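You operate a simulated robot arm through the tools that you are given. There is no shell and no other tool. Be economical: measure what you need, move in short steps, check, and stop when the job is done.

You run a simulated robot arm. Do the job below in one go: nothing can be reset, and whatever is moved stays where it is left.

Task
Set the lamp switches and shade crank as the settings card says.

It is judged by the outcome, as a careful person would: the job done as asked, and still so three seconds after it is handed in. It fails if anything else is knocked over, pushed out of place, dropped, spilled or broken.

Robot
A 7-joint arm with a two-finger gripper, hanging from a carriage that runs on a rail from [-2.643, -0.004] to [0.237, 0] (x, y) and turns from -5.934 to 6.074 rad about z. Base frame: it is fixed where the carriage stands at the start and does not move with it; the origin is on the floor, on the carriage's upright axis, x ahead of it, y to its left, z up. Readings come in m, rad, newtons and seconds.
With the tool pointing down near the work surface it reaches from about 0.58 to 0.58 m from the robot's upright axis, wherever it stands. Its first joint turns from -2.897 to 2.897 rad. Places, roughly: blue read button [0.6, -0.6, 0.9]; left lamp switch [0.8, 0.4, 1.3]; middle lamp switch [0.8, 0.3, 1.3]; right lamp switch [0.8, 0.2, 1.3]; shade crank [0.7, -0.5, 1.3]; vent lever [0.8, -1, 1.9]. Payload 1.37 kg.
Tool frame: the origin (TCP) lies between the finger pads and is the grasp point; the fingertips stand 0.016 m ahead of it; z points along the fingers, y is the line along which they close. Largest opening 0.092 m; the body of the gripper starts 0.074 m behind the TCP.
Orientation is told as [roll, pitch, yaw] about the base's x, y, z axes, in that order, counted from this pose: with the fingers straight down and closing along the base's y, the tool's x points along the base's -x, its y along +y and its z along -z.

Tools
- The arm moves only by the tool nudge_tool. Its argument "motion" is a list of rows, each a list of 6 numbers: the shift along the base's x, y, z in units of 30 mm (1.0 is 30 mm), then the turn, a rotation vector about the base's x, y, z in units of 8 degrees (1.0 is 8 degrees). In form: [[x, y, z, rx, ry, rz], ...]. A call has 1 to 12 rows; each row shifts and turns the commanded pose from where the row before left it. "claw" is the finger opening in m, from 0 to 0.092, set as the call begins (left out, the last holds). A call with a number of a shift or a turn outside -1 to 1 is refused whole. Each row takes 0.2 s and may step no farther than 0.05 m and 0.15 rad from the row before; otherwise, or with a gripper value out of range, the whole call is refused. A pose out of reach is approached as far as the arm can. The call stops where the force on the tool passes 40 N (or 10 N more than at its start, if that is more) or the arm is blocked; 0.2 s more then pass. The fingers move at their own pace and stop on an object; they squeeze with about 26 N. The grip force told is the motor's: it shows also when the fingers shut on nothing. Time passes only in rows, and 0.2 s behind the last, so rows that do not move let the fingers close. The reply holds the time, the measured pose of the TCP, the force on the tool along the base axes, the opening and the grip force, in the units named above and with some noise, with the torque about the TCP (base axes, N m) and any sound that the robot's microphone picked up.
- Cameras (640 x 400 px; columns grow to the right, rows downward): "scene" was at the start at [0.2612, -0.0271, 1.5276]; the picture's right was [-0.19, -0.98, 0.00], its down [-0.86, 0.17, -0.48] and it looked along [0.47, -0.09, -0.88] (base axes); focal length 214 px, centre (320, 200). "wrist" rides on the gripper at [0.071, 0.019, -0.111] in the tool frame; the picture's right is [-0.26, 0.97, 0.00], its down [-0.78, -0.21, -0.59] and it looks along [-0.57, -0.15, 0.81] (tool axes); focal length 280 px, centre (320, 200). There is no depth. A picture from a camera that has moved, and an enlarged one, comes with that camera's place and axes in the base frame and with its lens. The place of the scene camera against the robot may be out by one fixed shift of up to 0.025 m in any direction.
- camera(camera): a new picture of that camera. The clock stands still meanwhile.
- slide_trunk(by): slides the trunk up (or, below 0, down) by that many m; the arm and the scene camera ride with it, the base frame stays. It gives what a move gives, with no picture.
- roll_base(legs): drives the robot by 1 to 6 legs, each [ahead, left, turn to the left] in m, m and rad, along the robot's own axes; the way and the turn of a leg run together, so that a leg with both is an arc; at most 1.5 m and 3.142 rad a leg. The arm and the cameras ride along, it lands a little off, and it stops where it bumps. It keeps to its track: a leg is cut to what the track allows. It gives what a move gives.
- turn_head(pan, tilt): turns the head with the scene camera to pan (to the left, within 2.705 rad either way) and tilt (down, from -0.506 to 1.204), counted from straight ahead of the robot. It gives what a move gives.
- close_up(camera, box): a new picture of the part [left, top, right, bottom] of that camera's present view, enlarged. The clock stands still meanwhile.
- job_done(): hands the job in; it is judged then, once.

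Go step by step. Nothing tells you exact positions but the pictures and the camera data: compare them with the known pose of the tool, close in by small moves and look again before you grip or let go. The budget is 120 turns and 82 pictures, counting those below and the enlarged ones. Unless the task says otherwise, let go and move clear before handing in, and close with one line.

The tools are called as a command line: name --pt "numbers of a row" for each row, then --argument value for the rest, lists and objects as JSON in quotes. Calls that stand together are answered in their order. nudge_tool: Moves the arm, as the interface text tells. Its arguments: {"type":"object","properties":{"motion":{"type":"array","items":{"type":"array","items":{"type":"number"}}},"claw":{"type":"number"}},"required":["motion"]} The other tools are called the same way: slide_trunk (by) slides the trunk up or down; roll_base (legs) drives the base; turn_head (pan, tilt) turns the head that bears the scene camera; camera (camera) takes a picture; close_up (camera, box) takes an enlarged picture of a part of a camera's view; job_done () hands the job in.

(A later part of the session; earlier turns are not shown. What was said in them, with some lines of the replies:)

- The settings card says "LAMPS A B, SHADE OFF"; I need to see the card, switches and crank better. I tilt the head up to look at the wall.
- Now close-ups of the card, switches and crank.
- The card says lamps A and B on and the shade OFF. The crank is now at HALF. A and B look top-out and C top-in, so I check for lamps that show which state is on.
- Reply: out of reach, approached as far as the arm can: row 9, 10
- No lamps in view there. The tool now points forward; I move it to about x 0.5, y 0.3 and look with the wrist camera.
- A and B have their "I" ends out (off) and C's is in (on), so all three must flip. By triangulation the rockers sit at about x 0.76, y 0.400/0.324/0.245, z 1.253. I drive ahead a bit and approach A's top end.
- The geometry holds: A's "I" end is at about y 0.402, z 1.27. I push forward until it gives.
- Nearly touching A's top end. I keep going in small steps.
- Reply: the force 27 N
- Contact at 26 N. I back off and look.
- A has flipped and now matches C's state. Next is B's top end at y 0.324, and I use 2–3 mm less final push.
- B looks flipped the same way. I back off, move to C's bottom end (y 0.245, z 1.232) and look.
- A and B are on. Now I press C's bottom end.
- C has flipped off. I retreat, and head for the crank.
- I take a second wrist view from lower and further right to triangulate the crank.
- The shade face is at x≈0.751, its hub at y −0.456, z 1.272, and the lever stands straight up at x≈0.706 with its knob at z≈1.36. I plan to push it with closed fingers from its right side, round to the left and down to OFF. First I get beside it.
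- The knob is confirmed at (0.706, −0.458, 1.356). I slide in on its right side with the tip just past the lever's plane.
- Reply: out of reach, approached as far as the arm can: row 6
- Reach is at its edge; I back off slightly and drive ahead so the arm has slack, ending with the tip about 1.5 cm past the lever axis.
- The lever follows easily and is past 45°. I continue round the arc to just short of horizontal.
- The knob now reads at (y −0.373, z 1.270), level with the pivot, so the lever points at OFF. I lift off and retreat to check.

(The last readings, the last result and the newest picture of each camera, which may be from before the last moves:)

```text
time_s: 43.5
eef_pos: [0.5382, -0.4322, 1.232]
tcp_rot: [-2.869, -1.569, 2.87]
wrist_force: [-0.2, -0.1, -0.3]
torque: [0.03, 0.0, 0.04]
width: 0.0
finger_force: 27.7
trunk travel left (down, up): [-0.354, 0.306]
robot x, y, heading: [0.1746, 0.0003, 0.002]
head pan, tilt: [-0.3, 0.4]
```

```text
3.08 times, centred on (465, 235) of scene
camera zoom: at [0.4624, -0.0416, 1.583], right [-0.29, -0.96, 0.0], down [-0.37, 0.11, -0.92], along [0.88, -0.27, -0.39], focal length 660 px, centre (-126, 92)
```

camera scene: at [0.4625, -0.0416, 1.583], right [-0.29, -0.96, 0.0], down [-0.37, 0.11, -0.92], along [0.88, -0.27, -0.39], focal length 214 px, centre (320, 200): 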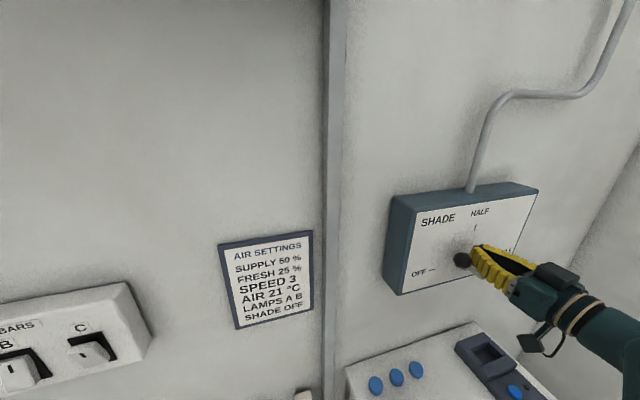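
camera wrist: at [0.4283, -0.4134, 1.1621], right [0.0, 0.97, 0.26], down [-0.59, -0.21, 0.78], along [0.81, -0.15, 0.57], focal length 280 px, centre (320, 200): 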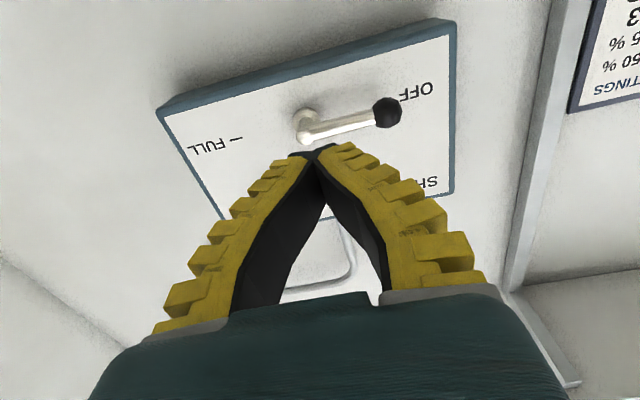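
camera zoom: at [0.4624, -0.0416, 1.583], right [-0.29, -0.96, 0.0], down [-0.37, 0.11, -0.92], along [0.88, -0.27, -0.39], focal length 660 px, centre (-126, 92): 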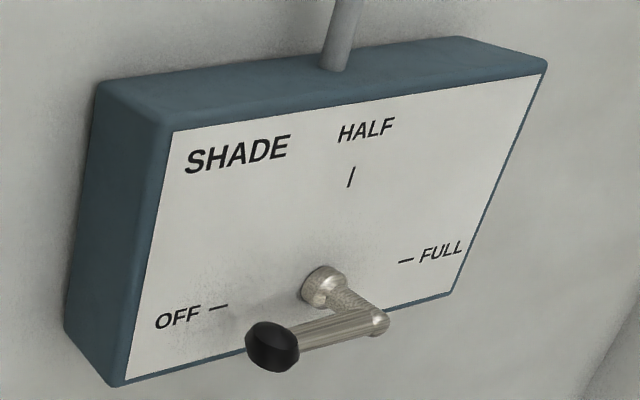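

The lever is parallel to the OFF–FULL line and points at OFF. A last look at the switches.

turn_head --pan 0.4 --tilt 0.4

camera --camera "scene"

close_up --camera "scene" --box '[160, 190, 360, 320]'

```text
time_s: 44.6
eef_pos: [0.5379, -0.4322, 1.234]
tcp_rot: [3.0, -1.569, -2.997]
wrist_force: [0.4, -0.5, -0.3]
torque: [0.03, -0.01, -0.03]
width: 0.0
finger_force: 27.7
trunk travel left (down, up): [-0.354, 0.306]
robot x, y, heading: [0.1741, -0.0009, 0.0]
head pan, tilt: [0.4, 0.4]
```

```text
44 pictures are left
camera scene: at [0.4593, 0.0217, 1.583], right [0.39, -0.92, 0.0], down [-0.36, -0.15, -0.92], along [0.85, 0.36, -0.39], focal length 214 px, centre (320, 200)
```

scene: 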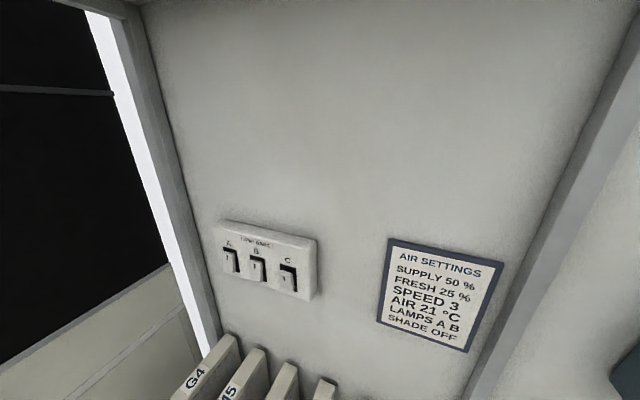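

```text
3.08 times, centred on (260, 255) of scene
camera zoom: at [0.4593, 0.0217, 1.583], right [0.39, -0.92, 0.0], down [-0.36, -0.15, -0.92], along [0.85, 0.36, -0.39], focal length 660 px, centre (505, 31)
```

zoom: 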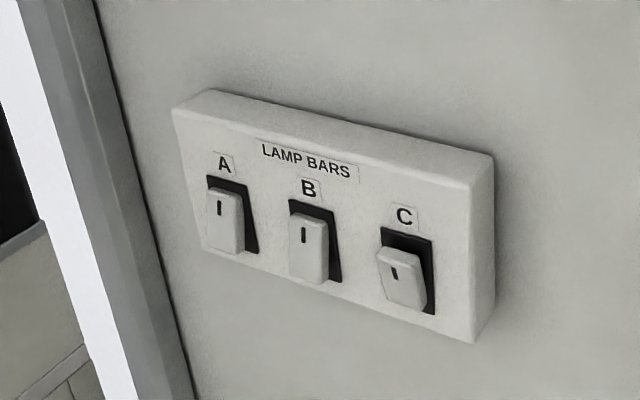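

A and B are pressed at "I", C is out, the shade crank is at OFF, and the arm is clear. I hand it in.

job_done

```text
The job is handed in.
```

The job is handed in: lamps A and B are on, lamp C is off, and the shade crank is at OFF, as the card says. I took "I" pressed in as on, because I could see no lamps to check against.
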